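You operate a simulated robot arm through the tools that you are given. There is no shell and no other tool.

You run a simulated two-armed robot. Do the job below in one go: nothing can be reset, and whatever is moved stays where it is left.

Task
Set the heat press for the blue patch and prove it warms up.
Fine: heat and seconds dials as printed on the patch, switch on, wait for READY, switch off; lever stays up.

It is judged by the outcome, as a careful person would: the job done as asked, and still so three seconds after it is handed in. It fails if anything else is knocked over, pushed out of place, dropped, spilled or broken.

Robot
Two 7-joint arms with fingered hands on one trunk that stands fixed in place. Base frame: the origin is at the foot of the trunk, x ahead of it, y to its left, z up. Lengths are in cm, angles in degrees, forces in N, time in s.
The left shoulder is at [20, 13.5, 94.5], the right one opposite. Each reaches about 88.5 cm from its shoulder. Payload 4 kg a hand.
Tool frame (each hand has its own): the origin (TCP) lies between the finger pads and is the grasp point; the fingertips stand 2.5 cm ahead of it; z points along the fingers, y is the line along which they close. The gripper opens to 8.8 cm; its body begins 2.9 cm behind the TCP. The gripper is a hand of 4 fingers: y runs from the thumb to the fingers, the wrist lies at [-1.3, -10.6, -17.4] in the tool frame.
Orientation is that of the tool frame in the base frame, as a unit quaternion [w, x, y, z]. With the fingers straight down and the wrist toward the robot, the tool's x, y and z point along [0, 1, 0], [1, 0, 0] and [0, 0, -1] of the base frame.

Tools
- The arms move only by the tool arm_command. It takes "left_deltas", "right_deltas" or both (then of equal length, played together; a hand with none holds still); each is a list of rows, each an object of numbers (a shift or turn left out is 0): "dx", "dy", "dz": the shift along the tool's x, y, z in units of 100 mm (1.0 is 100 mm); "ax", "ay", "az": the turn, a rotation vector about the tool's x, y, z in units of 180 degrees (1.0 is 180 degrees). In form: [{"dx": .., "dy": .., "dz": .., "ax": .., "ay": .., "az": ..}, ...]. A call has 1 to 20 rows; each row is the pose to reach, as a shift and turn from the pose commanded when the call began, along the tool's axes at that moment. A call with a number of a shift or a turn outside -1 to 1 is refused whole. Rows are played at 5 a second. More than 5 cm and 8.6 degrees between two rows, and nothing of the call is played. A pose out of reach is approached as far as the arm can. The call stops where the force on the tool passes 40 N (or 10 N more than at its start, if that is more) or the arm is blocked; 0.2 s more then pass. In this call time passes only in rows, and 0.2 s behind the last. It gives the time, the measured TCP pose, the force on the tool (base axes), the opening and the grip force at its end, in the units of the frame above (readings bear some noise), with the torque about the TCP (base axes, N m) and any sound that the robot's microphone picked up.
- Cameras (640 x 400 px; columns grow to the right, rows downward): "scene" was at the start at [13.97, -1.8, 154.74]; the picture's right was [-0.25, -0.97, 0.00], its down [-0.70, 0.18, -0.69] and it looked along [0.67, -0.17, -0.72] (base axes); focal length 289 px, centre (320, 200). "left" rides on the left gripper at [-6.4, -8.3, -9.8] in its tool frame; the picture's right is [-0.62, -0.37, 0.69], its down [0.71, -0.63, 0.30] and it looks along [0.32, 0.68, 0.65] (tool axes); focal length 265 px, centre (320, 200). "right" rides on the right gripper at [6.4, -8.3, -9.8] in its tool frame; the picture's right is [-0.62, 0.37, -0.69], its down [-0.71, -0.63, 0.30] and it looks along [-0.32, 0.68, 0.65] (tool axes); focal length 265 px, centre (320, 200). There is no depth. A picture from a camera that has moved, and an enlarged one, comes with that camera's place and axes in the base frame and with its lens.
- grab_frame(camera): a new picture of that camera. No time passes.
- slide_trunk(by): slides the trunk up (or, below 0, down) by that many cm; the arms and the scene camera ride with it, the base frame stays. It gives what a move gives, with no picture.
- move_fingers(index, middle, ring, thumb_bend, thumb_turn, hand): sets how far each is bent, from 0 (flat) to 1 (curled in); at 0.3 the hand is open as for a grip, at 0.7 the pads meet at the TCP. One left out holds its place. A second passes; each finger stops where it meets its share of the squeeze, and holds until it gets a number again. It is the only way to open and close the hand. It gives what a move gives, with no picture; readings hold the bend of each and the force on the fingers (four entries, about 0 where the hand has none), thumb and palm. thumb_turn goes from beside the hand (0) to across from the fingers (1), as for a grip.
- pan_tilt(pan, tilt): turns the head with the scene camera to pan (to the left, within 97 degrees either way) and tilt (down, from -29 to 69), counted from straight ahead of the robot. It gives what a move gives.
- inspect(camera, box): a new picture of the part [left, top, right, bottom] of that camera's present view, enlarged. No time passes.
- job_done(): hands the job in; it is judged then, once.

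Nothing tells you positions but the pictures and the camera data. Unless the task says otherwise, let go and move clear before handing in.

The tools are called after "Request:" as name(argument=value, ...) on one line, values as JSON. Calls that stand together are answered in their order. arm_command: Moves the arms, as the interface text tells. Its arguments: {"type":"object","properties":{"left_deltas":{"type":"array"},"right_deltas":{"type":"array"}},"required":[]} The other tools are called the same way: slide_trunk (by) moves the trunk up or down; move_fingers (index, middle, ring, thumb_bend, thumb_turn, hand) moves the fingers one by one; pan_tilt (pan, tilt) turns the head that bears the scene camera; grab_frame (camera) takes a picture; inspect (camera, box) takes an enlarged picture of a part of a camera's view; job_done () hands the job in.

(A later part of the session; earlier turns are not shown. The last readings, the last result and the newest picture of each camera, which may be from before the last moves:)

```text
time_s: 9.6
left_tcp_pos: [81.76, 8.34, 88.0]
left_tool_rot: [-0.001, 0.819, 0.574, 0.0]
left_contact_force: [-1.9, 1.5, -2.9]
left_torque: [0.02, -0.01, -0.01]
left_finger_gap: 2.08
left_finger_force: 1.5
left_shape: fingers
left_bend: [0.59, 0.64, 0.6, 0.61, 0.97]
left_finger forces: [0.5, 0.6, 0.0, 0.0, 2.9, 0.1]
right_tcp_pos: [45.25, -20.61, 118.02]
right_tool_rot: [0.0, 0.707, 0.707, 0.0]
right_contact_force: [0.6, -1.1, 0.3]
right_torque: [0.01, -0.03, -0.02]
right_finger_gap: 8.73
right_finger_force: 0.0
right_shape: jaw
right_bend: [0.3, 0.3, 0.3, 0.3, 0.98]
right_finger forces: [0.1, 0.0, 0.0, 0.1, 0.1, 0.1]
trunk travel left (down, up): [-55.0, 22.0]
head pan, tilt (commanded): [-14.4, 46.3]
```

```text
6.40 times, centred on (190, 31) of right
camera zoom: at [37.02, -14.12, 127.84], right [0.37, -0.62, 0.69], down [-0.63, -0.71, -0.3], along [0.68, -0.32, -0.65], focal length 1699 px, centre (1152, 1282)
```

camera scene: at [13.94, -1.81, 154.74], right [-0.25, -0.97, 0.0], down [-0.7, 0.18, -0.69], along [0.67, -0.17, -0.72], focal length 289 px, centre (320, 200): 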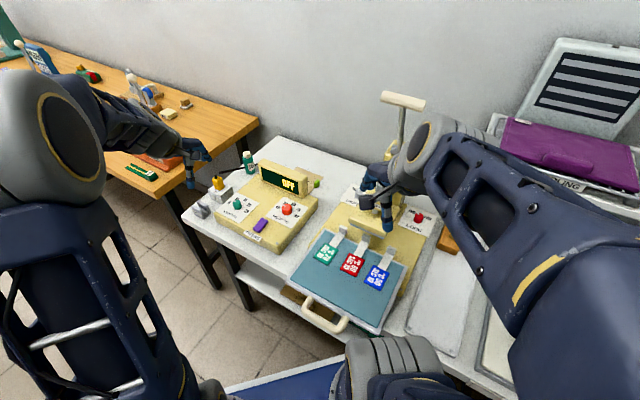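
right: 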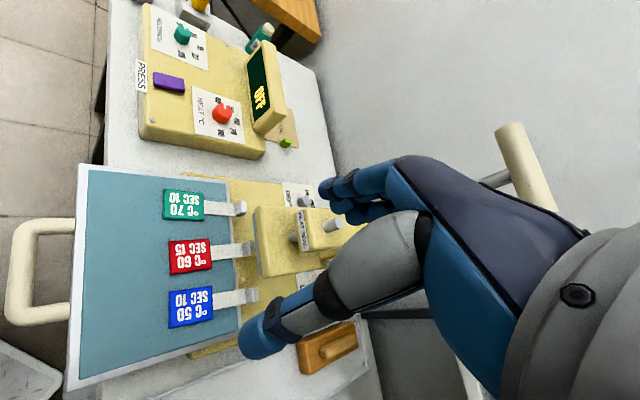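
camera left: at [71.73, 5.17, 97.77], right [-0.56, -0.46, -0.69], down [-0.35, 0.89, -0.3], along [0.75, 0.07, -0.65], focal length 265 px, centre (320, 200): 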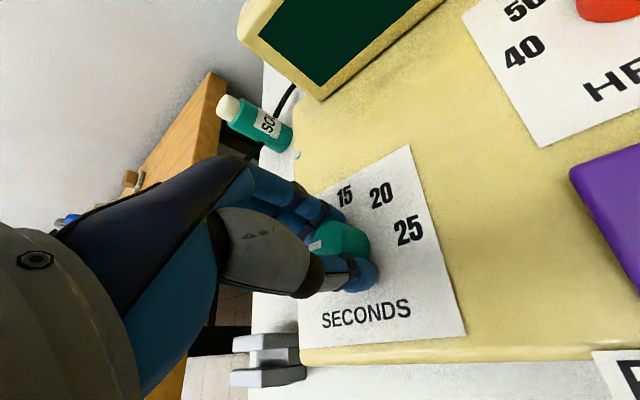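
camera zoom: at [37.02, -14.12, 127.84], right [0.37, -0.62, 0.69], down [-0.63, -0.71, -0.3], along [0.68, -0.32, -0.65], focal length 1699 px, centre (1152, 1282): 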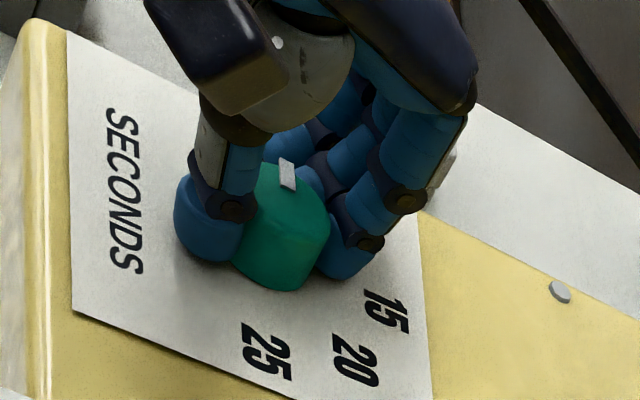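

Thumb and index have touched the knob, but it sits about 0.7 cm toward the index side of the hand. I'll reopen slightly, shift the hand to centre it, and close again.

Request:
move_fingers(hand="left", index=0.42, middle=0.42, ring=0.42, thumb_bend=0.42)

Request:
arm_command(left_deltas=[{"dx": -0.07, "dy": 0.01}])

Request:
grab_frame(camera="left")

Request:
inspect(camera="right", box=[140, 0, 240, 62])

```text
time_s: 10.6
left_tcp_pos: [81.84, 8.42, 88.11]
left_tool_rot: [0.0, 0.819, 0.573, 0.001]
left_contact_force: [-0.6, -0.6, 0.4]
left_torque: [0.0, 0.03, -0.02]
left_finger_gap: 5.85
left_finger_force: 0.0
left_shape: fingers
left_bend: [0.42, 0.42, 0.42, 0.42, 0.97]
left_finger forces: [0.0, 0.0, 0.0, 0.1, 0.1, 0.2]
right_tcp_pos: [45.21, -20.48, 118.13]
right_tool_rot: [-0.001, 0.707, 0.707, 0.0]
right_contact_force: [0.0, 0.9, 0.5]
right_torque: [0.0, -0.01, 0.0]
right_finger_gap: 8.78
right_finger_force: 0.1
right_shape: jaw
right_bend: [0.3, 0.3, 0.3, 0.3, 0.98]
right_finger forces: [0.0, 0.0, 0.0, 0.0, 0.0, 0.1]
trunk travel left (down, up): [-55.0, 22.0]
head pan, tilt (commanded): [-14.4, 46.3]
```

```text
time_s: 11.0
left_tcp_pos: [81.66, 7.77, 88.01]
left_tool_rot: [0.0, 0.819, 0.573, 0.0]
left_contact_force: [-0.3, 0.0, -0.1]
left_torque: [-0.01, 0.02, -0.02]
left_finger_gap: 5.86
left_finger_force: 0.1
left_shape: fingers
left_bend: [0.42, 0.42, 0.42, 0.42, 0.97]
left_finger forces: [0.1, 0.1, 0.0, 0.0, 0.1, 0.0]
right_tcp_pos: [45.29, -20.53, 117.87]
right_tool_rot: [0.0, 0.707, 0.707, -0.001]
right_contact_force: [-1.1, -0.1, 0.3]
right_torque: [-0.01, 0.0, 0.01]
right_finger_gap: 8.76
right_finger_force: 0.2
right_shape: jaw
right_bend: [0.3, 0.3, 0.3, 0.3, 0.98]
right_finger forces: [0.1, 0.1, 0.0, 0.1, 0.0, 0.0]
trunk travel left (down, up): [-55.0, 22.0]
head pan, tilt (commanded): [-14.4, 46.3]
```

```text
taken
camera left: at [71.58, 4.44, 97.81], right [-0.56, -0.46, -0.69], down [-0.35, 0.89, -0.3], along [0.75, 0.07, -0.65], focal length 265 px, centre (320, 200)
```

left: 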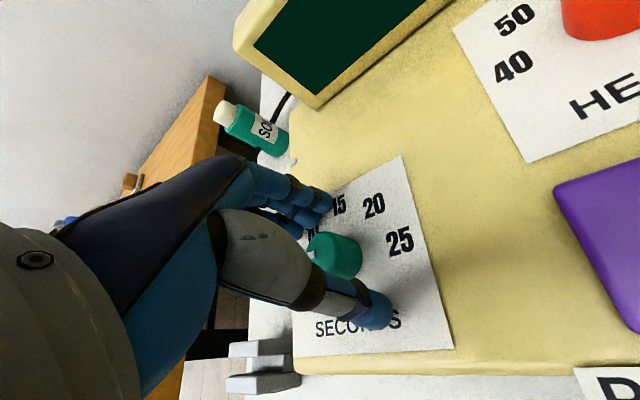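

```text
6.40 times, centred on (190, 31) of right
camera zoom: at [37.03, -14.11, 127.84], right [0.37, -0.62, 0.69], down [-0.63, -0.71, -0.3], along [0.68, -0.32, -0.65], focal length 1699 px, centre (1152, 1282)
```

zoom: 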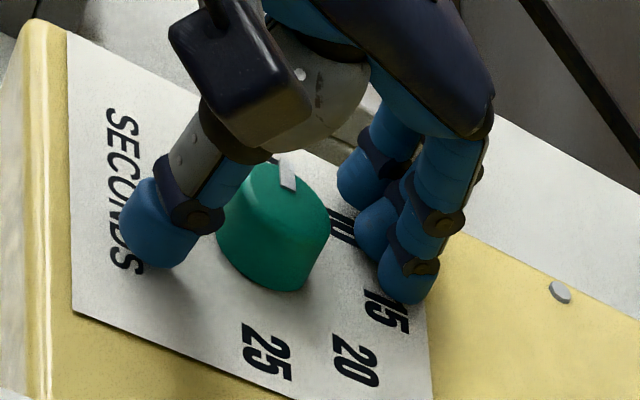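

The middle finger and thumb now straddle the knob evenly. I'll close on it.

Request:
move_fingers(hand="left", index=0.64, middle=0.66, ring=0.64, thumb_bend=0.66)

Request:
grab_frame(camera="left")

Request:
inspect(camera="right", box=[140, 0, 240, 62])

```text
time_s: 12.0
left_tcp_pos: [81.62, 7.5, 88.09]
left_tool_rot: [0.0, 0.819, 0.573, 0.0]
left_contact_force: [0.0, -0.6, -0.7]
left_torque: [0.0, 0.02, -0.05]
left_finger_gap: 1.52
left_finger_force: 2.7
left_shape: fingers
left_bend: [0.63, 0.63, 0.64, 0.62, 0.97]
left_finger forces: [0.5, 2.5, 0.1, 0.0, 2.6, 0.0]
right_tcp_pos: [45.33, -20.48, 117.99]
right_tool_rot: [0.0, 0.707, 0.707, 0.0]
right_contact_force: [0.1, 0.1, 0.6]
right_torque: [-0.03, 0.02, 0.0]
right_finger_gap: 8.74
right_finger_force: 0.1
right_shape: jaw
right_bend: [0.3, 0.3, 0.3, 0.3, 0.98]
right_finger forces: [0.0, 0.1, 0.0, 0.0, 0.1, 0.0]
trunk travel left (down, up): [-55.0, 22.0]
head pan, tilt (commanded): [-14.4, 46.3]
```

```text
taken
camera left: at [71.59, 4.42, 97.82], right [-0.56, -0.46, -0.69], down [-0.35, 0.89, -0.3], along [0.75, 0.07, -0.65], focal length 265 px, centre (320, 200)
```

left: 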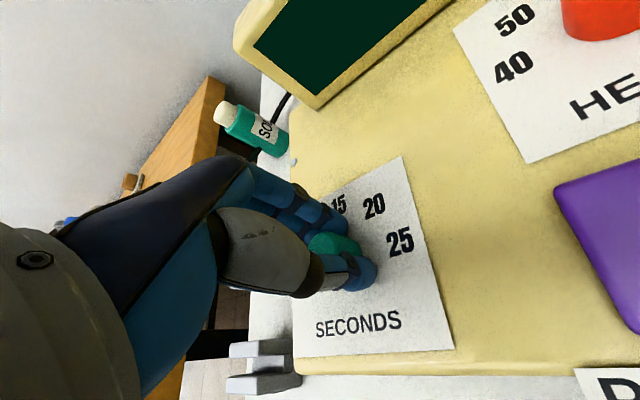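

```text
6.40 times, centred on (190, 31) of right
camera zoom: at [37.03, -14.12, 127.84], right [0.37, -0.62, 0.69], down [-0.63, -0.71, -0.3], along [0.68, -0.32, -0.65], focal length 1699 px, centre (1152, 1282)
```

zoom: 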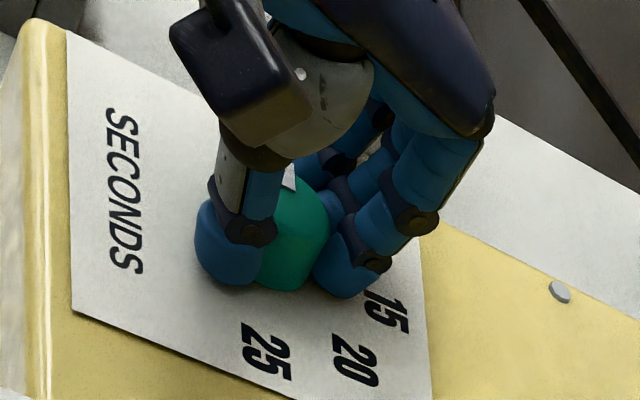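

Thumb and middle finger now pinch the knob evenly at about 2.5 N each. I'll firm up the grip before turning.

Request:
move_fingers(hand="left", index=0.7, middle=0.74, ring=0.66, thumb_bend=0.74)

Request:
inspect(camera="right", box=[140, 0, 240, 62])

```text
time_s: 13.0
left_tcp_pos: [81.67, 7.52, 88.14]
left_tool_rot: [0.0, 0.82, 0.573, 0.001]
left_contact_force: [5.0, -1.1, -3.5]
left_torque: [-0.04, -0.07, -0.08]
left_finger_gap: 1.13
left_finger_force: 9.8
left_shape: fingers
left_bend: [0.65, 0.63, 0.66, 0.65, 0.96]
left_finger forces: [3.4, 9.0, 0.0, 0.1, 6.8, 0.1]
right_tcp_pos: [45.32, -20.4, 117.93]
right_tool_rot: [0.0, 0.707, 0.707, 0.0]
right_contact_force: [0.2, -0.1, 1.1]
right_torque: [-0.03, -0.02, 0.02]
right_finger_gap: 8.75
right_finger_force: 0.0
right_shape: jaw
right_bend: [0.3, 0.3, 0.3, 0.3, 0.98]
right_finger forces: [0.0, 0.0, 0.1, 0.0, 0.0, 0.0]
trunk travel left (down, up): [-55.0, 22.0]
head pan, tilt (commanded): [-14.4, 46.3]
```

```text
6.40 times, centred on (190, 31) of right
camera zoom: at [37.04, -14.13, 127.84], right [0.37, -0.62, 0.69], down [-0.63, -0.71, -0.3], along [0.68, -0.32, -0.65], focal length 1699 px, centre (1152, 1282)
```

zoom: 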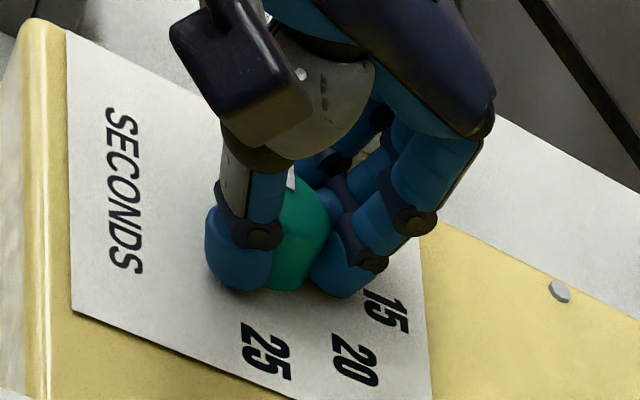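

The grip is firm, with the middle finger at 9 N and the thumb at 7 N. I'll try a first 15° clockwise turn and check that the knob follows.

Request:
arm_command(left_deltas=[{"az": 0.028}, {"az": 0.056}, {"az": 0.083}])

Request:
inspect(camera="right", box=[140, 0, 240, 62])

Request:
inspect(camera="left", box=[240, 160, 440, 300])

```text
time_s: 13.8
left_tcp_pos: [81.6, 7.67, 87.91]
left_tool_rot: [0.0, 0.887, 0.462, 0.0]
left_contact_force: [2.1, 2.0, -2.0]
left_torque: [0.0, -0.07, 0.03]
left_finger_gap: 1.11
left_finger_force: 9.3
left_shape: fingers
left_bend: [0.65, 0.64, 0.66, 0.66, 0.95]
left_finger forces: [2.8, 8.0, 0.0, 0.1, 7.9, 0.0]
right_tcp_pos: [45.26, -20.66, 117.97]
right_tool_rot: [0.0, 0.707, 0.707, 0.0]
right_contact_force: [0.2, -0.7, 0.1]
right_torque: [0.0, 0.0, 0.01]
right_finger_gap: 8.76
right_finger_force: 0.1
right_shape: jaw
right_bend: [0.3, 0.3, 0.3, 0.3, 0.98]
right_finger forces: [0.1, 0.0, 0.1, 0.0, 0.0, 0.0]
trunk travel left (down, up): [-55.0, 22.0]
head pan, tilt (commanded): [-14.4, 46.3]
```

```text
6.40 times, centred on (190, 31) of right
camera zoom: at [37.03, -14.13, 127.84], right [0.37, -0.62, 0.69], down [-0.63, -0.71, -0.3], along [0.68, -0.32, -0.65], focal length 1699 px, centre (1152, 1282)
```

zoom: 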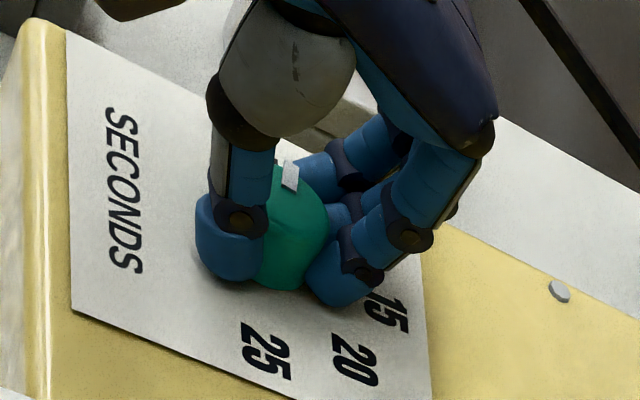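

```text
2.86 times, centred on (340, 230) of left
camera zoom: at [71.13, 7.13, 97.78], right [-0.66, -0.3, -0.69], down [-0.11, 0.95, -0.3], along [0.75, -0.13, -0.65], focal length 758 px, centre (263, 114)
```

zoom: 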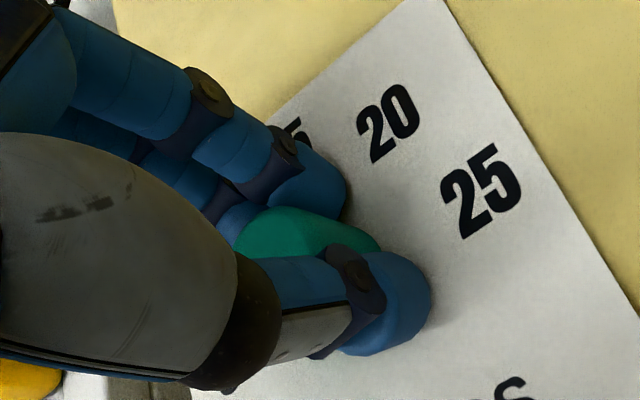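

I'll zoom in closely on the white mark to see whether the knob turned.

Request:
inspect(camera="right", box=[172, 18, 204, 38])

Request:
inspect(camera="scene", box=[220, 185, 260, 215])

```text
16.00 times, centred on (188, 28) of right
camera zoom: at [37.03, -14.13, 127.84], right [0.37, -0.62, 0.69], down [-0.63, -0.71, -0.3], along [0.68, -0.32, -0.65], focal length 4246 px, centre (2432, 2952)
```

zoom: 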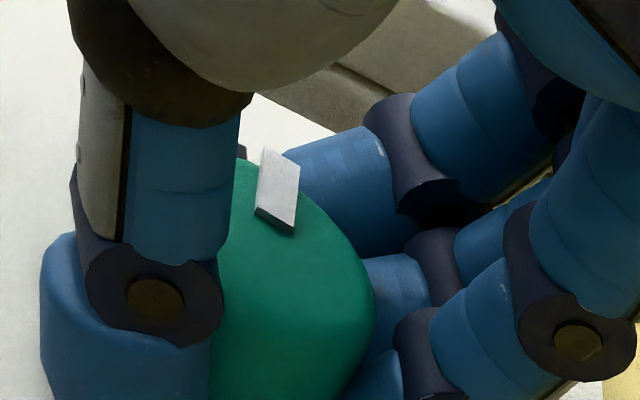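

```text
13.33 times, centred on (240, 200) of scene
camera zoom: at [13.98, -1.81, 154.74], right [-0.25, -0.97, 0.0], down [-0.7, 0.18, -0.69], along [0.67, -0.17, -0.72], focal length 3853 px, centre (1387, 200)
```

zoom: 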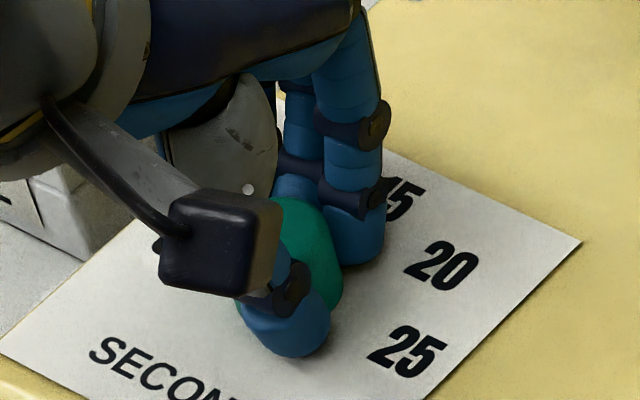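

The mark has rotated clockwise with the hand, so the grip holds. I'll turn another 30° and check again.

Request:
arm_command(left_deltas=[{"az": 0.028}, {"az": 0.056}, {"az": 0.083}, {"az": 0.111}, {"az": 0.139}, {"az": 0.167}])

Request:
inspect(camera="right", box=[160, 10, 216, 45])

Request:
inspect(camera="scene", box=[220, 185, 260, 215])

Request:
inspect(camera="left", box=[240, 160, 440, 300])

```text
time_s: 15.2
left_tcp_pos: [81.73, 7.62, 88.04]
left_tool_rot: [0.001, 0.977, 0.215, 0.0]
left_contact_force: [-1.9, -0.3, -5.4]
left_torque: [-0.01, 0.07, 0.01]
left_finger_gap: 1.08
left_finger_force: 8.6
left_shape: fingers
left_bend: [0.66, 0.66, 0.66, 0.66, 0.93]
left_finger forces: [2.1, 5.7, 0.0, 0.1, 9.7, 0.0]
right_tcp_pos: [45.25, -20.66, 117.95]
right_tool_rot: [0.0, 0.707, 0.707, 0.0]
right_contact_force: [-0.7, -0.6, 0.1]
right_torque: [-0.01, -0.02, 0.03]
right_finger_gap: 8.75
right_finger_force: 0.1
right_shape: jaw
right_bend: [0.3, 0.3, 0.3, 0.3, 0.98]
right_finger forces: [0.0, 0.1, 0.1, 0.1, 0.0, 0.1]
trunk travel left (down, up): [-55.0, 22.0]
head pan, tilt (commanded): [-14.4, 46.3]
```

```text
11.43 times, centred on (188, 28) of right
camera zoom: at [37.03, -14.13, 127.84], right [0.37, -0.62, 0.69], down [-0.63, -0.71, -0.3], along [0.68, -0.32, -0.65], focal length 3033 px, centre (1829, 2171)
```

zoom: 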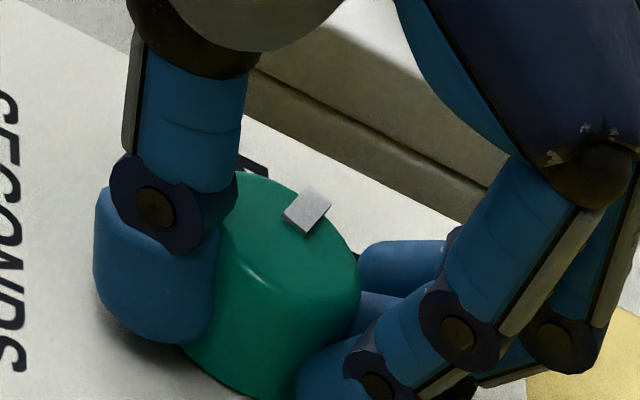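

```text
13.33 times, centred on (240, 200) of scene
camera zoom: at [13.97, -1.8, 154.74], right [-0.25, -0.97, 0.0], down [-0.7, 0.18, -0.69], along [0.67, -0.17, -0.72], focal length 3853 px, centre (1387, 200)
```

zoom: 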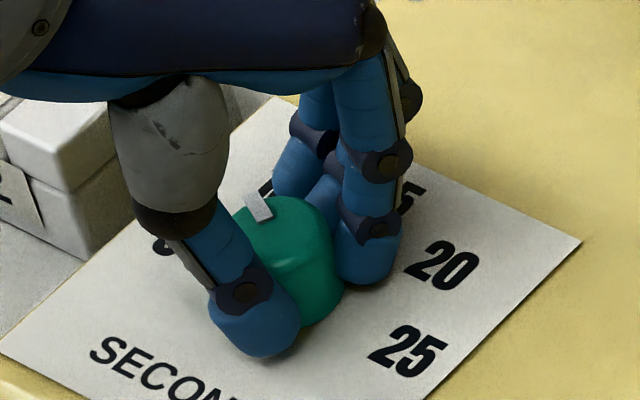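

```text
2.86 times, centred on (340, 230) of left
camera zoom: at [72.32, 12.41, 97.82], right [-0.72, 0.07, -0.69], down [0.38, 0.87, -0.3], along [0.58, -0.48, -0.65], focal length 758 px, centre (263, 114)
```

zoom: 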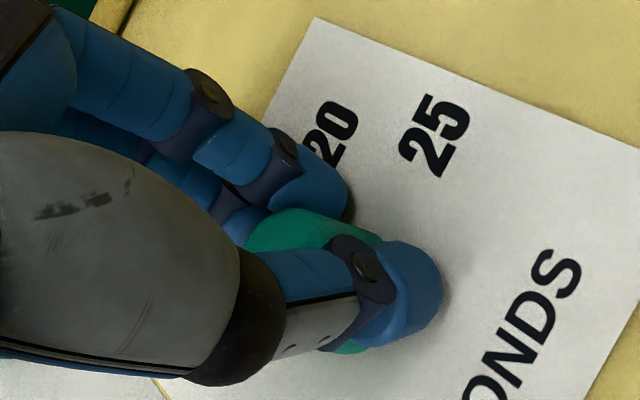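

From the scene view the pointer is now at about -60°, with "10" at -45°. I'll turn another 15°, then open the fingers and measure it unobstructed.

Request:
arm_command(left_deltas=[{"az": 0.028}, {"az": 0.056}, {"az": 0.083}])

Request:
inspect(camera="right", box=[160, 10, 216, 45])

Request:
inspect(camera="scene", box=[220, 185, 260, 215])

```text
time_s: 16.0
left_tcp_pos: [81.7, 7.63, 88.01]
left_tool_rot: [0.0, 0.996, 0.087, 0.0]
left_contact_force: [-4.4, 0.2, -3.4]
left_torque: [0.0, 0.08, 0.02]
left_finger_gap: 1.07
left_finger_force: 9.8
left_shape: fingers
left_bend: [0.66, 0.66, 0.66, 0.66, 0.92]
left_finger forces: [2.7, 5.5, 0.1, 0.0, 11.0, 0.0]
right_tcp_pos: [45.35, -20.46, 117.93]
right_tool_rot: [0.001, 0.707, 0.707, 0.001]
right_contact_force: [0.2, -0.6, -0.9]
right_torque: [-0.01, 0.02, 0.03]
right_finger_gap: 8.78
right_finger_force: 0.0
right_shape: jaw
right_bend: [0.3, 0.3, 0.3, 0.3, 0.98]
right_finger forces: [0.0, 0.0, 0.0, 0.1, 0.0, 0.0]
trunk travel left (down, up): [-55.0, 22.0]
head pan, tilt (commanded): [-14.4, 46.3]
```

```text
11.43 times, centred on (188, 28) of right
camera zoom: at [37.02, -14.12, 127.84], right [0.37, -0.62, 0.69], down [-0.63, -0.71, -0.3], along [0.68, -0.32, -0.65], focal length 3033 px, centre (1829, 2171)
```

zoom: 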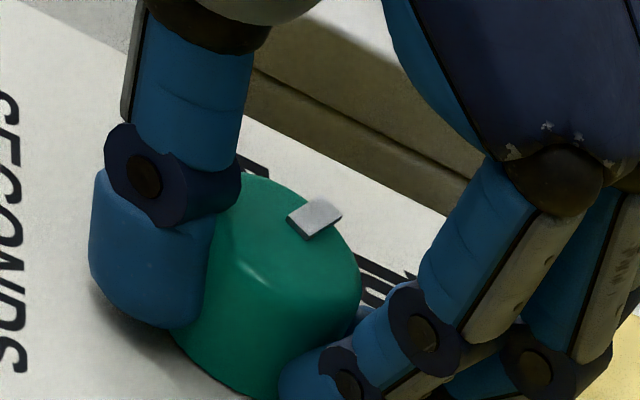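

```text
13.33 times, centred on (240, 200) of scene
camera zoom: at [13.96, -1.8, 154.74], right [-0.25, -0.97, 0.0], down [-0.7, 0.18, -0.69], along [0.67, -0.17, -0.72], focal length 3853 px, centre (1387, 200)
```

zoom: 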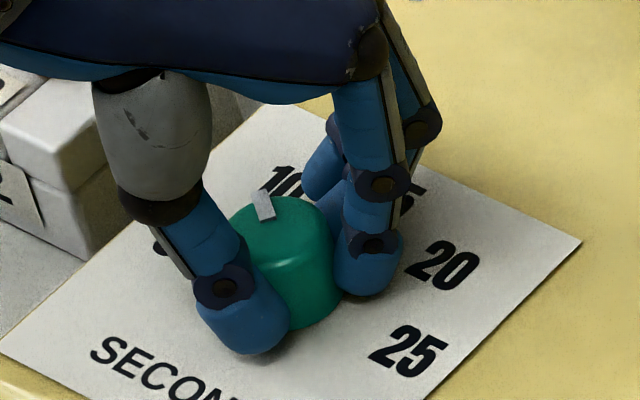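

The knob slipped slightly in the grip, and both views now put the pointer at about -56°. I'll turn a further 15°.

Request:
arm_command(left_deltas=[{"az": 0.028}, {"az": 0.056}, {"az": 0.083}])

Request:
inspect(camera="right", box=[160, 10, 216, 45])

Request:
inspect(camera="scene", box=[220, 185, 260, 215])

```text
time_s: 16.8
left_tcp_pos: [81.76, 7.65, 87.95]
left_tool_rot: [0.0, 0.999, -0.043, 0.0]
left_contact_force: [-8.7, -0.8, -2.2]
left_torque: [-0.03, 0.15, 0.07]
left_finger_gap: 1.02
left_finger_force: 10.7
left_shape: fingers
left_bend: [0.65, 0.67, 0.66, 0.67, 0.91]
left_finger forces: [3.7, 5.8, 0.0, 0.0, 12.2, 0.1]
right_tcp_pos: [45.27, -20.44, 118.02]
right_tool_rot: [0.0, 0.707, 0.707, 0.0]
right_contact_force: [0.4, 0.4, 0.3]
right_torque: [0.0, -0.02, 0.01]
right_finger_gap: 8.74
right_finger_force: 0.0
right_shape: jaw
right_bend: [0.3, 0.3, 0.3, 0.3, 0.98]
right_finger forces: [0.0, 0.0, 0.0, 0.1, 0.0, 0.0]
trunk travel left (down, up): [-55.0, 22.0]
head pan, tilt (commanded): [-14.4, 46.3]
```

```text
11.43 times, centred on (188, 28) of right
camera zoom: at [37.01, -14.12, 127.85], right [0.37, -0.62, 0.69], down [-0.63, -0.71, -0.3], along [0.68, -0.32, -0.65], focal length 3033 px, centre (1829, 2171)
```

zoom: 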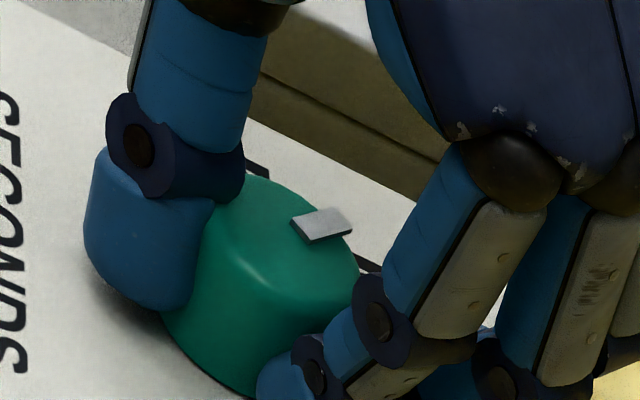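

```text
13.33 times, centred on (240, 200) of scene
camera zoom: at [13.95, -1.8, 154.74], right [-0.25, -0.97, 0.0], down [-0.7, 0.18, -0.69], along [0.67, -0.17, -0.72], focal length 3853 px, centre (1387, 200)
```

zoom: 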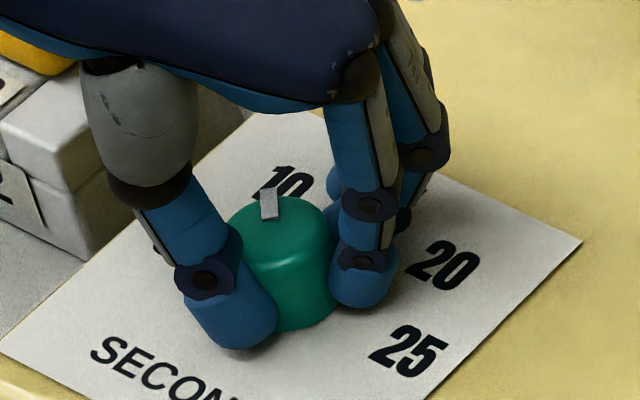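

Scene gives about -46.7° and right gives -44°, so the pointer is on "10" (-45°). I'll release gently and check that it stays there.

Request:
move_fingers(hand="left", index=0.4, middle=0.4, ring=0.4, thumb_bend=0.4)

Request:
inspect(camera="right", box=[160, 10, 216, 45])

Request:
inspect(camera="scene", box=[220, 185, 260, 215])

Request:
grab_frame(camera="left")

```text
time_s: 17.8
left_tcp_pos: [81.62, 7.69, 87.95]
left_tool_rot: [0.0, 0.999, -0.043, 0.0]
left_contact_force: [-0.4, 0.7, -0.6]
left_torque: [-0.03, -0.01, -0.02]
left_finger_gap: 6.31
left_finger_force: 0.1
left_shape: fingers
left_bend: [0.4, 0.4, 0.4, 0.4, 0.97]
left_finger forces: [0.0, 0.1, 0.0, 0.0, 0.0, 0.0]
right_tcp_pos: [45.35, -20.58, 117.88]
right_tool_rot: [-0.001, 0.707, 0.707, -0.001]
right_contact_force: [0.2, -0.7, -0.1]
right_torque: [-0.02, 0.0, 0.02]
right_finger_gap: 8.76
right_finger_force: 0.1
right_shape: jaw
right_bend: [0.3, 0.3, 0.3, 0.3, 0.98]
right_finger forces: [0.0, 0.1, 0.0, 0.0, 0.0, 0.0]
trunk travel left (down, up): [-55.0, 22.0]
head pan, tilt (commanded): [-14.4, 46.3]
```

```text
11.43 times, centred on (188, 28) of right
camera zoom: at [37.03, -14.12, 127.84], right [0.37, -0.62, 0.69], down [-0.63, -0.71, -0.3], along [0.68, -0.32, -0.65], focal length 3033 px, centre (1829, 2171)
```

zoom: 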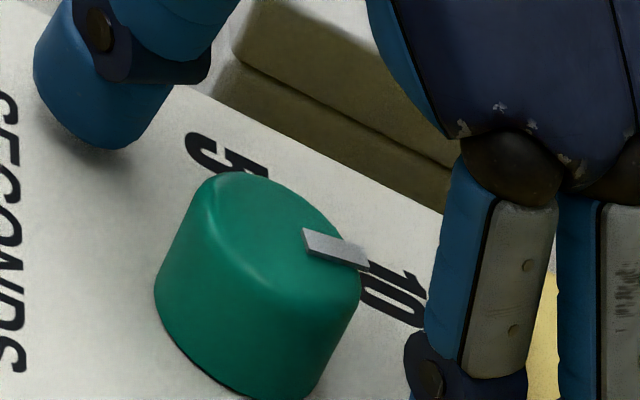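

```text
13.33 times, centred on (240, 200) of scene
camera zoom: at [13.98, -1.8, 154.74], right [-0.25, -0.97, 0.0], down [-0.7, 0.18, -0.69], along [0.67, -0.17, -0.72], focal length 3853 px, centre (1387, 200)
```

zoom: 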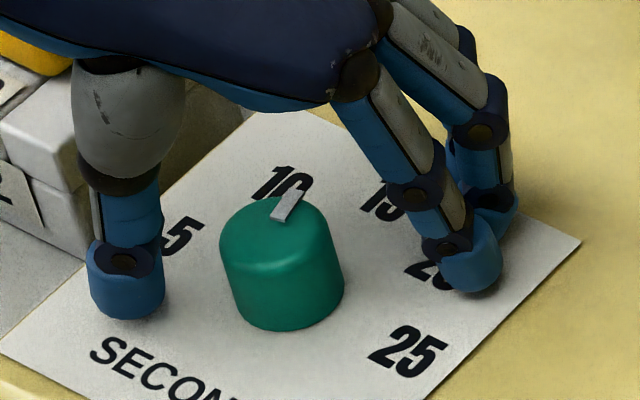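

```text
taken
camera left: at [75.99, 16.46, 97.78], right [-0.59, 0.42, -0.69], down [0.77, 0.57, -0.3], along [0.27, -0.71, -0.65], focal length 265 px, centre (320, 200)
```

left: 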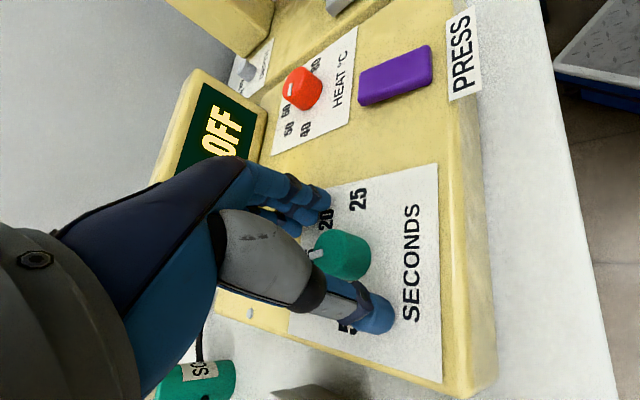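

The knob spun on to about -12° as the loaded thumb sprang free on release, so it's past "10". I'll re-grip lightly with just thumb and middle finger, turn it back counter-clockwise, and relax the grip gradually this time.

Request:
move_fingers(hand="left", index=0.5, middle=0.63, ring=0.5, thumb_bend=0.63)

Request:
inspect(camera="right", box=[160, 10, 216, 45])

Request:
inspect(camera="scene", box=[220, 185, 260, 215])

```text
time_s: 18.8
left_tcp_pos: [81.75, 7.66, 87.96]
left_tool_rot: [0.0, 0.999, -0.043, 0.0]
left_contact_force: [0.4, 4.7, -0.5]
left_torque: [0.11, -0.05, 0.04]
left_finger_gap: 3.44
left_finger_force: 2.6
left_shape: fingers
left_bend: [0.5, 0.63, 0.5, 0.58, 0.97]
left_finger forces: [0.0, 0.1, 0.2, 0.1, 4.3, 0.1]
right_tcp_pos: [45.22, -20.51, 117.94]
right_tool_rot: [0.001, 0.707, 0.707, 0.001]
right_contact_force: [-1.4, 0.2, 0.2]
right_torque: [-0.01, -0.01, -0.04]
right_finger_gap: 8.76
right_finger_force: 0.0
right_shape: jaw
right_bend: [0.3, 0.3, 0.3, 0.3, 0.98]
right_finger forces: [0.1, 0.1, 0.1, 0.0, 0.0, 0.0]
trunk travel left (down, up): [-55.0, 22.0]
head pan, tilt (commanded): [-14.4, 46.3]
```

```text
11.43 times, centred on (188, 28) of right
camera zoom: at [37.03, -14.11, 127.84], right [0.37, -0.62, 0.69], down [-0.63, -0.71, -0.3], along [0.68, -0.32, -0.65], focal length 3033 px, centre (1829, 2171)
```

zoom: 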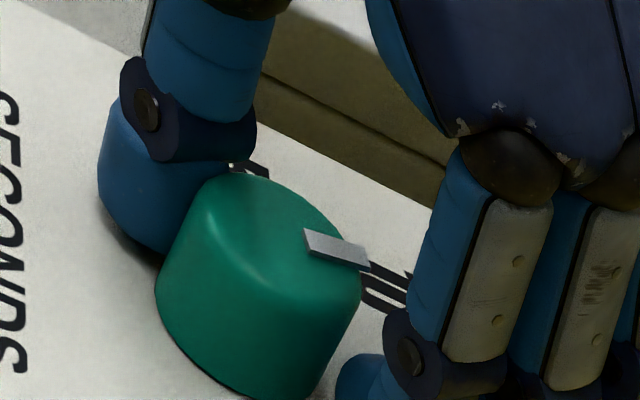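

```text
13.33 times, centred on (240, 200) of scene
camera zoom: at [13.97, -1.78, 154.74], right [-0.25, -0.97, 0.0], down [-0.7, 0.18, -0.69], along [0.67, -0.17, -0.72], focal length 3853 px, centre (1387, 200)
```

zoom: 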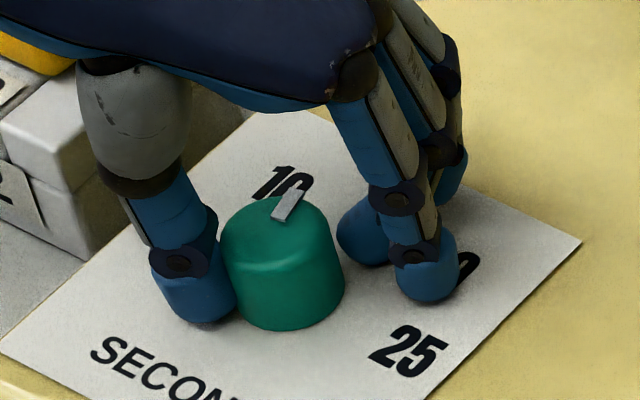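

Only the thumb touches now, which tells me the knob's true centre is near [81.7, 8.05], about 4 mm toward the thumb. I'll open slightly, shift the hand onto that centre, and pinch again lightly.

Request:
move_fingers(hand="left", middle=0.5, thumb_bend=0.5)

Request:
arm_command(left_deltas=[{"dx": 0.002, "dy": -0.038}])

Request:
move_fingers(hand="left", middle=0.63, thumb_bend=0.63)

Request:
inspect(camera="right", box=[160, 10, 216, 45])

Request:
inspect(camera="scene", box=[220, 185, 260, 215])

```text
time_s: 19.8
left_tcp_pos: [81.91, 7.59, 87.96]
left_tool_rot: [0.0, 0.999, -0.043, 0.0]
left_contact_force: [0.8, -0.3, -0.4]
left_torque: [-0.03, 0.02, 0.02]
left_finger_gap: 4.15
left_finger_force: 0.1
left_shape: fingers
left_bend: [0.5, 0.5, 0.5, 0.5, 0.97]
left_finger forces: [0.0, 0.0, 0.1, 0.1, 0.0, 0.0]
right_tcp_pos: [45.27, -20.52, 118.05]
right_tool_rot: [0.0, 0.707, 0.707, 0.0]
right_contact_force: [0.0, -0.7, -0.1]
right_torque: [0.01, -0.02, 0.01]
right_finger_gap: 8.73
right_finger_force: 0.0
right_shape: jaw
right_bend: [0.3, 0.3, 0.3, 0.3, 0.98]
right_finger forces: [0.1, 0.0, 0.0, 0.1, 0.1, 0.0]
trunk travel left (down, up): [-55.0, 22.0]
head pan, tilt (commanded): [-14.4, 46.3]
```

```text
time_s: 20.2
left_tcp_pos: [81.67, 7.85, 87.98]
left_tool_rot: [0.0, 0.999, -0.043, 0.0]
left_contact_force: [0.0, 0.6, -0.6]
left_torque: [0.0, 0.01, -0.02]
left_finger_gap: 4.18
left_finger_force: 0.0
left_shape: fingers
left_bend: [0.5, 0.5, 0.5, 0.5, 0.97]
left_finger forces: [0.1, 0.1, 0.0, 0.0, 0.0, 0.0]
right_tcp_pos: [45.33, -20.43, 117.98]
right_tool_rot: [0.0, 0.707, 0.707, -0.001]
right_contact_force: [-0.1, -0.3, -0.4]
right_torque: [0.03, -0.01, 0.01]
right_finger_gap: 8.75
right_finger_force: 0.1
right_shape: jaw
right_bend: [0.3, 0.3, 0.3, 0.3, 0.98]
right_finger forces: [0.0, 0.0, 0.0, 0.0, 0.2, 0.1]
trunk travel left (down, up): [-55.0, 22.0]
head pan, tilt (commanded): [-14.4, 46.3]
```

```text
time_s: 21.2
left_tcp_pos: [81.82, 7.92, 88.07]
left_tool_rot: [0.0, 0.999, -0.043, 0.0]
left_contact_force: [-0.4, 2.6, -0.4]
left_torque: [0.05, -0.04, 0.0]
left_finger_gap: 3.14
left_finger_force: 1.8
left_shape: fingers
left_bend: [0.5, 0.63, 0.5, 0.6, 0.97]
left_finger forces: [0.1, 0.2, 0.1, 0.0, 2.4, 0.0]
right_tcp_pos: [45.33, -20.51, 117.96]
right_tool_rot: [-0.001, 0.707, 0.707, 0.0]
right_contact_force: [-0.2, 0.2, 0.4]
right_torque: [0.0, 0.02, 0.0]
right_finger_gap: 8.75
right_finger_force: 0.1
right_shape: jaw
right_bend: [0.3, 0.3, 0.3, 0.3, 0.98]
right_finger forces: [0.1, 0.0, 0.0, 0.0, 0.0, 0.0]
trunk travel left (down, up): [-55.0, 22.0]
head pan, tilt (commanded): [-14.4, 46.3]
```

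```text
11.43 times, centred on (188, 28) of right
camera zoom: at [37.03, -14.11, 127.84], right [0.37, -0.62, 0.69], down [-0.63, -0.71, -0.3], along [0.68, -0.32, -0.65], focal length 3033 px, centre (1829, 2171)
```

zoom: 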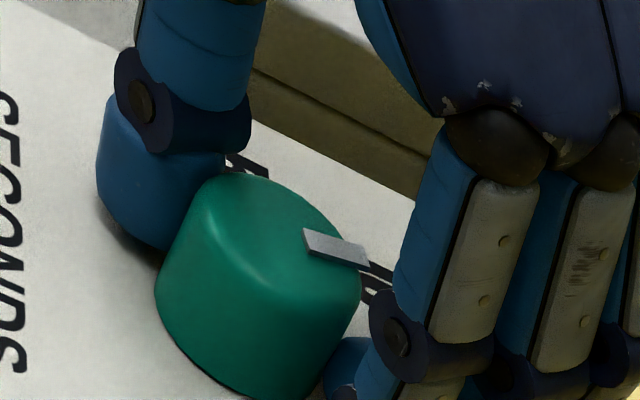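

```text
13.33 times, centred on (240, 200) of scene
camera zoom: at [13.97, -1.79, 154.74], right [-0.25, -0.97, 0.0], down [-0.7, 0.18, -0.69], along [0.67, -0.17, -0.72], focal length 3853 px, centre (1387, 200)
```

zoom: 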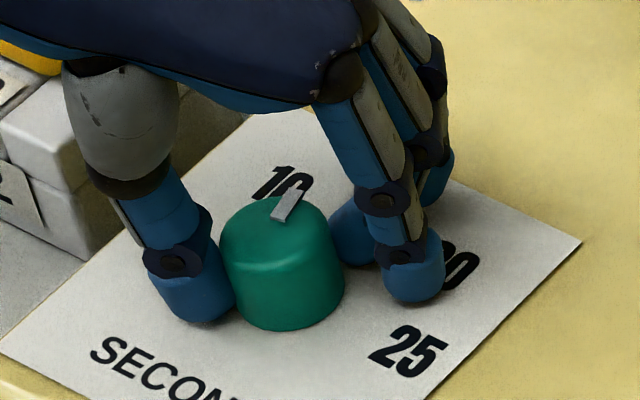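

The middle finger is just grazing the knob. I'll add the index finger for a light three-point grip and check again.

Request:
move_fingers(hand="left", index=0.64, middle=0.66, ring=0.5, thumb_bend=0.64)

Request:
inspect(camera="right", box=[160, 10, 216, 45])

Request:
inspect(camera="scene", box=[220, 185, 260, 215])

```text
time_s: 22.2
left_tcp_pos: [81.66, 8.02, 88.07]
left_tool_rot: [0.0, 0.999, -0.043, 0.0]
left_contact_force: [-0.2, 0.2, -0.4]
left_torque: [-0.03, 0.01, 0.0]
left_finger_gap: 1.92
left_finger_force: 2.9
left_shape: fingers
left_bend: [0.61, 0.64, 0.5, 0.6, 0.97]
left_finger forces: [1.7, 1.3, 0.0, 0.1, 2.9, 0.0]
right_tcp_pos: [45.46, -20.52, 117.97]
right_tool_rot: [0.0, 0.707, 0.707, 0.0]
right_contact_force: [0.2, -0.3, 0.4]
right_torque: [0.04, 0.02, 0.0]
right_finger_gap: 8.77
right_finger_force: 0.1
right_shape: jaw
right_bend: [0.3, 0.3, 0.3, 0.3, 0.98]
right_finger forces: [0.1, 0.1, 0.0, 0.0, 0.0, 0.0]
trunk travel left (down, up): [-55.0, 22.0]
head pan, tilt (commanded): [-14.4, 46.3]
```

```text
11.43 times, centred on (188, 28) of right
camera zoom: at [37.03, -14.12, 127.84], right [0.37, -0.62, 0.69], down [-0.63, -0.71, -0.3], along [0.68, -0.32, -0.65], focal length 3033 px, centre (1829, 2171)
```

zoom: 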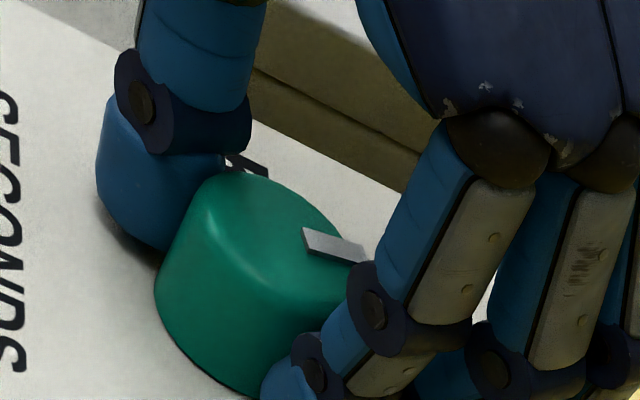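

```text
13.33 times, centred on (240, 200) of scene
camera zoom: at [13.97, -1.8, 154.74], right [-0.25, -0.97, 0.0], down [-0.7, 0.18, -0.69], along [0.67, -0.17, -0.72], focal length 3853 px, centre (1387, 200)
```

zoom: 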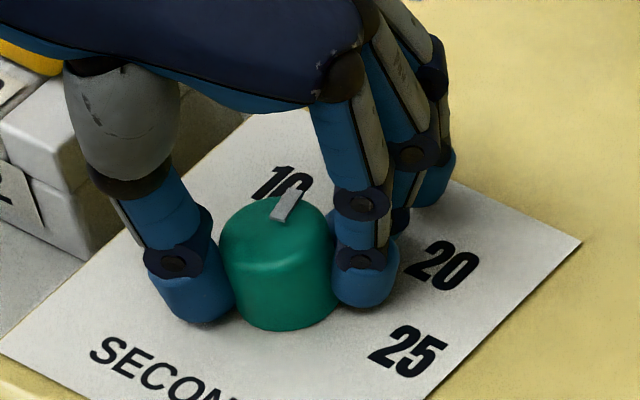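

This is a balanced three-point grip (1.7 + 1.3 N against 2.9 N). The pointer is near -12.5°, so I'll rotate about 30° counter-clockwise and check.

Request:
arm_command(left_deltas=[{"az": -0.028}, {"az": -0.056}, {"az": -0.083}, {"az": -0.111}, {"az": -0.139}, {"az": -0.167}])

Request:
inspect(camera="right", box=[160, 10, 216, 45])

Request:
inspect(camera="scene", box=[220, 185, 260, 215])

```text
time_s: 23.6
left_tcp_pos: [81.7, 8.12, 87.92]
left_tool_rot: [0.0, 0.976, 0.218, 0.0]
left_contact_force: [2.5, 0.6, 0.6]
left_torque: [0.03, -0.01, -0.03]
left_finger_gap: 1.87
left_finger_force: 3.2
left_shape: fingers
left_bend: [0.62, 0.64, 0.5, 0.6, 0.98]
left_finger forces: [1.4, 2.1, 0.0, 0.0, 2.8, 0.0]
right_tcp_pos: [45.36, -20.49, 117.9]
right_tool_rot: [0.0, 0.708, 0.707, -0.001]
right_contact_force: [-0.4, -0.3, 0.6]
right_torque: [-0.02, 0.0, 0.02]
right_finger_gap: 8.76
right_finger_force: 0.0
right_shape: jaw
right_bend: [0.3, 0.3, 0.3, 0.3, 0.98]
right_finger forces: [0.0, 0.1, 0.0, 0.0, 0.1, 0.0]
trunk travel left (down, up): [-55.0, 22.0]
head pan, tilt (commanded): [-14.4, 46.3]
```

```text
11.43 times, centred on (188, 28) of right
camera zoom: at [37.03, -14.12, 127.84], right [0.37, -0.62, 0.69], down [-0.63, -0.71, -0.3], along [0.68, -0.32, -0.65], focal length 3033 px, centre (1829, 2171)
```

zoom: 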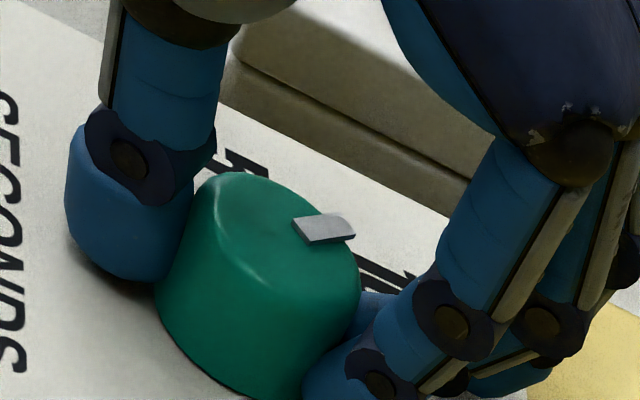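

```text
13.33 times, centred on (240, 200) of scene
camera zoom: at [13.98, -1.8, 154.74], right [-0.25, -0.97, 0.0], down [-0.7, 0.18, -0.69], along [0.67, -0.17, -0.72], focal length 3853 px, centre (1387, 200)
```

zoom: 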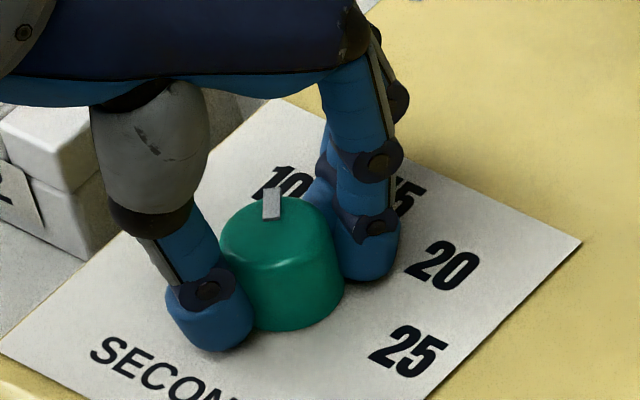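

Scene measurement now puts the pointer at -45°, right on "10", while the right camera suggests nearer -40°. I'll zoom in much closer on the mark to settle it before releasing.

Request:
inspect(camera="scene", box=[230, 190, 246, 202])

Request:
inspect(camera="right", box=[178, 22, 202, 37])

```text
16.00 times, centred on (238, 196) of scene
camera zoom: at [13.98, -1.8, 154.74], right [-0.25, -0.97, 0.0], down [-0.7, 0.18, -0.69], along [0.67, -0.17, -0.72], focal length 4624 px, centre (1632, 264)
```

zoom: 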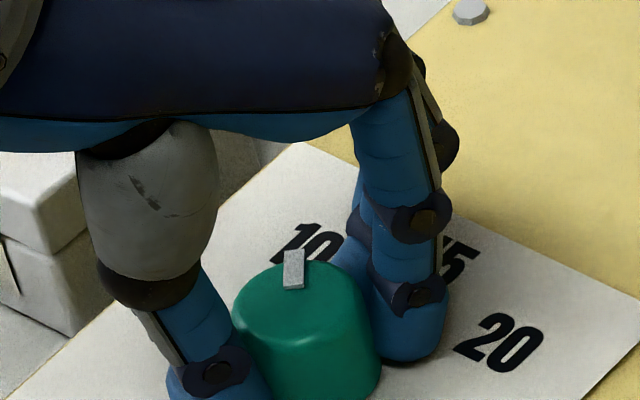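

```text
16.00 times, centred on (190, 30) of right
camera zoom: at [37.03, -14.12, 127.84], right [0.37, -0.62, 0.69], down [-0.63, -0.71, -0.3], along [0.68, -0.32, -0.65], focal length 4246 px, centre (2400, 2928)
```

zoom: 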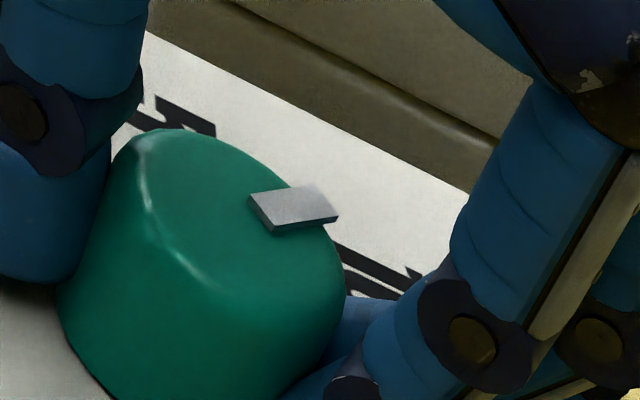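

The two views average about -42°, a few degrees past "10" at most. I'll nudge 2° counter-clockwise, then relax the grip in steps and re-measure.

Request:
arm_command(left_deltas=[{"az": -0.012}])

Request:
move_fingers(hand="left", index=0.6, middle=0.62, thumb_bend=0.585)

Request:
inspect(camera="scene", box=[230, 190, 246, 202])

Request:
inspect(camera="right", box=[178, 22, 202, 37])

```text
time_s: 24.0
left_tcp_pos: [81.78, 7.85, 88.08]
left_tool_rot: [0.0, 0.972, 0.236, -0.001]
left_contact_force: [1.7, 1.1, 0.3]
left_torque: [0.02, -0.05, -0.01]
left_finger_gap: 1.89
left_finger_force: 3.1
left_shape: fingers
left_bend: [0.62, 0.64, 0.5, 0.6, 0.98]
left_finger forces: [1.5, 2.1, 0.0, 0.1, 2.9, 0.0]
right_tcp_pos: [45.34, -20.44, 118.05]
right_tool_rot: [-0.001, 0.707, 0.707, 0.0]
right_contact_force: [0.0, 1.0, -0.6]
right_torque: [0.0, 0.0, -0.01]
right_finger_gap: 8.75
right_finger_force: 0.1
right_shape: jaw
right_bend: [0.3, 0.3, 0.3, 0.3, 0.98]
right_finger forces: [0.0, 0.1, 0.0, 0.1, 0.1, 0.1]
trunk travel left (down, up): [-55.0, 22.0]
head pan, tilt (commanded): [-14.4, 46.3]
```

```text
time_s: 25.0
left_tcp_pos: [81.73, 7.93, 88.06]
left_tool_rot: [0.001, 0.972, 0.236, 0.0]
left_contact_force: [1.2, 0.2, -0.3]
left_torque: [-0.04, 0.0, 0.0]
left_finger_gap: 2.19
left_finger_force: 0.7
left_shape: fingers
left_bend: [0.6, 0.62, 0.5, 0.58, 0.98]
left_finger forces: [0.0, 0.0, 0.0, 0.1, 0.2, 0.1]
right_tcp_pos: [45.38, -20.52, 117.96]
right_tool_rot: [0.0, 0.707, 0.708, -0.001]
right_contact_force: [-0.2, 0.1, -0.5]
right_torque: [-0.01, -0.05, -0.01]
right_finger_gap: 8.76
right_finger_force: 0.1
right_shape: jaw
right_bend: [0.3, 0.3, 0.3, 0.3, 0.98]
right_finger forces: [0.0, 0.0, 0.1, 0.1, 0.0, 0.1]
trunk travel left (down, up): [-55.0, 22.0]
head pan, tilt (commanded): [-14.4, 46.3]
```

```text
16.00 times, centred on (238, 196) of scene
camera zoom: at [13.97, -1.8, 154.74], right [-0.25, -0.97, 0.0], down [-0.7, 0.18, -0.69], along [0.67, -0.17, -0.72], focal length 4624 px, centre (1632, 264)
```

zoom: 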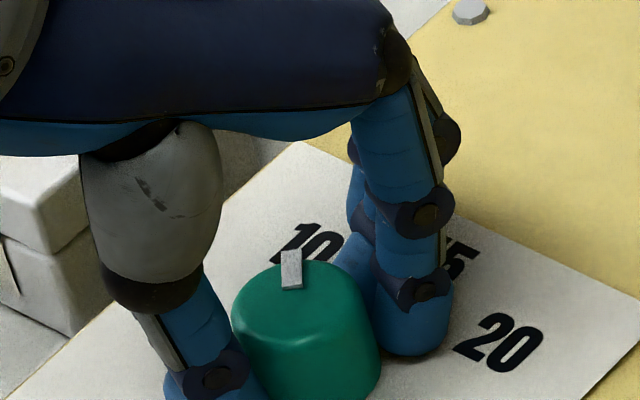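

```text
16.00 times, centred on (190, 30) of right
camera zoom: at [37.02, -14.12, 127.84], right [0.37, -0.62, 0.69], down [-0.63, -0.71, -0.3], along [0.68, -0.32, -0.65], focal length 4246 px, centre (2400, 2928)
```

zoom: 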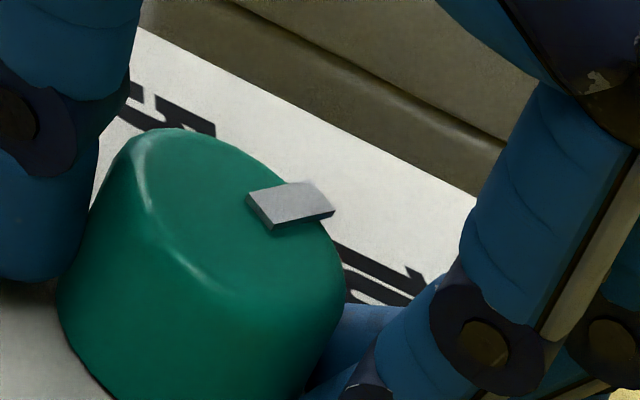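

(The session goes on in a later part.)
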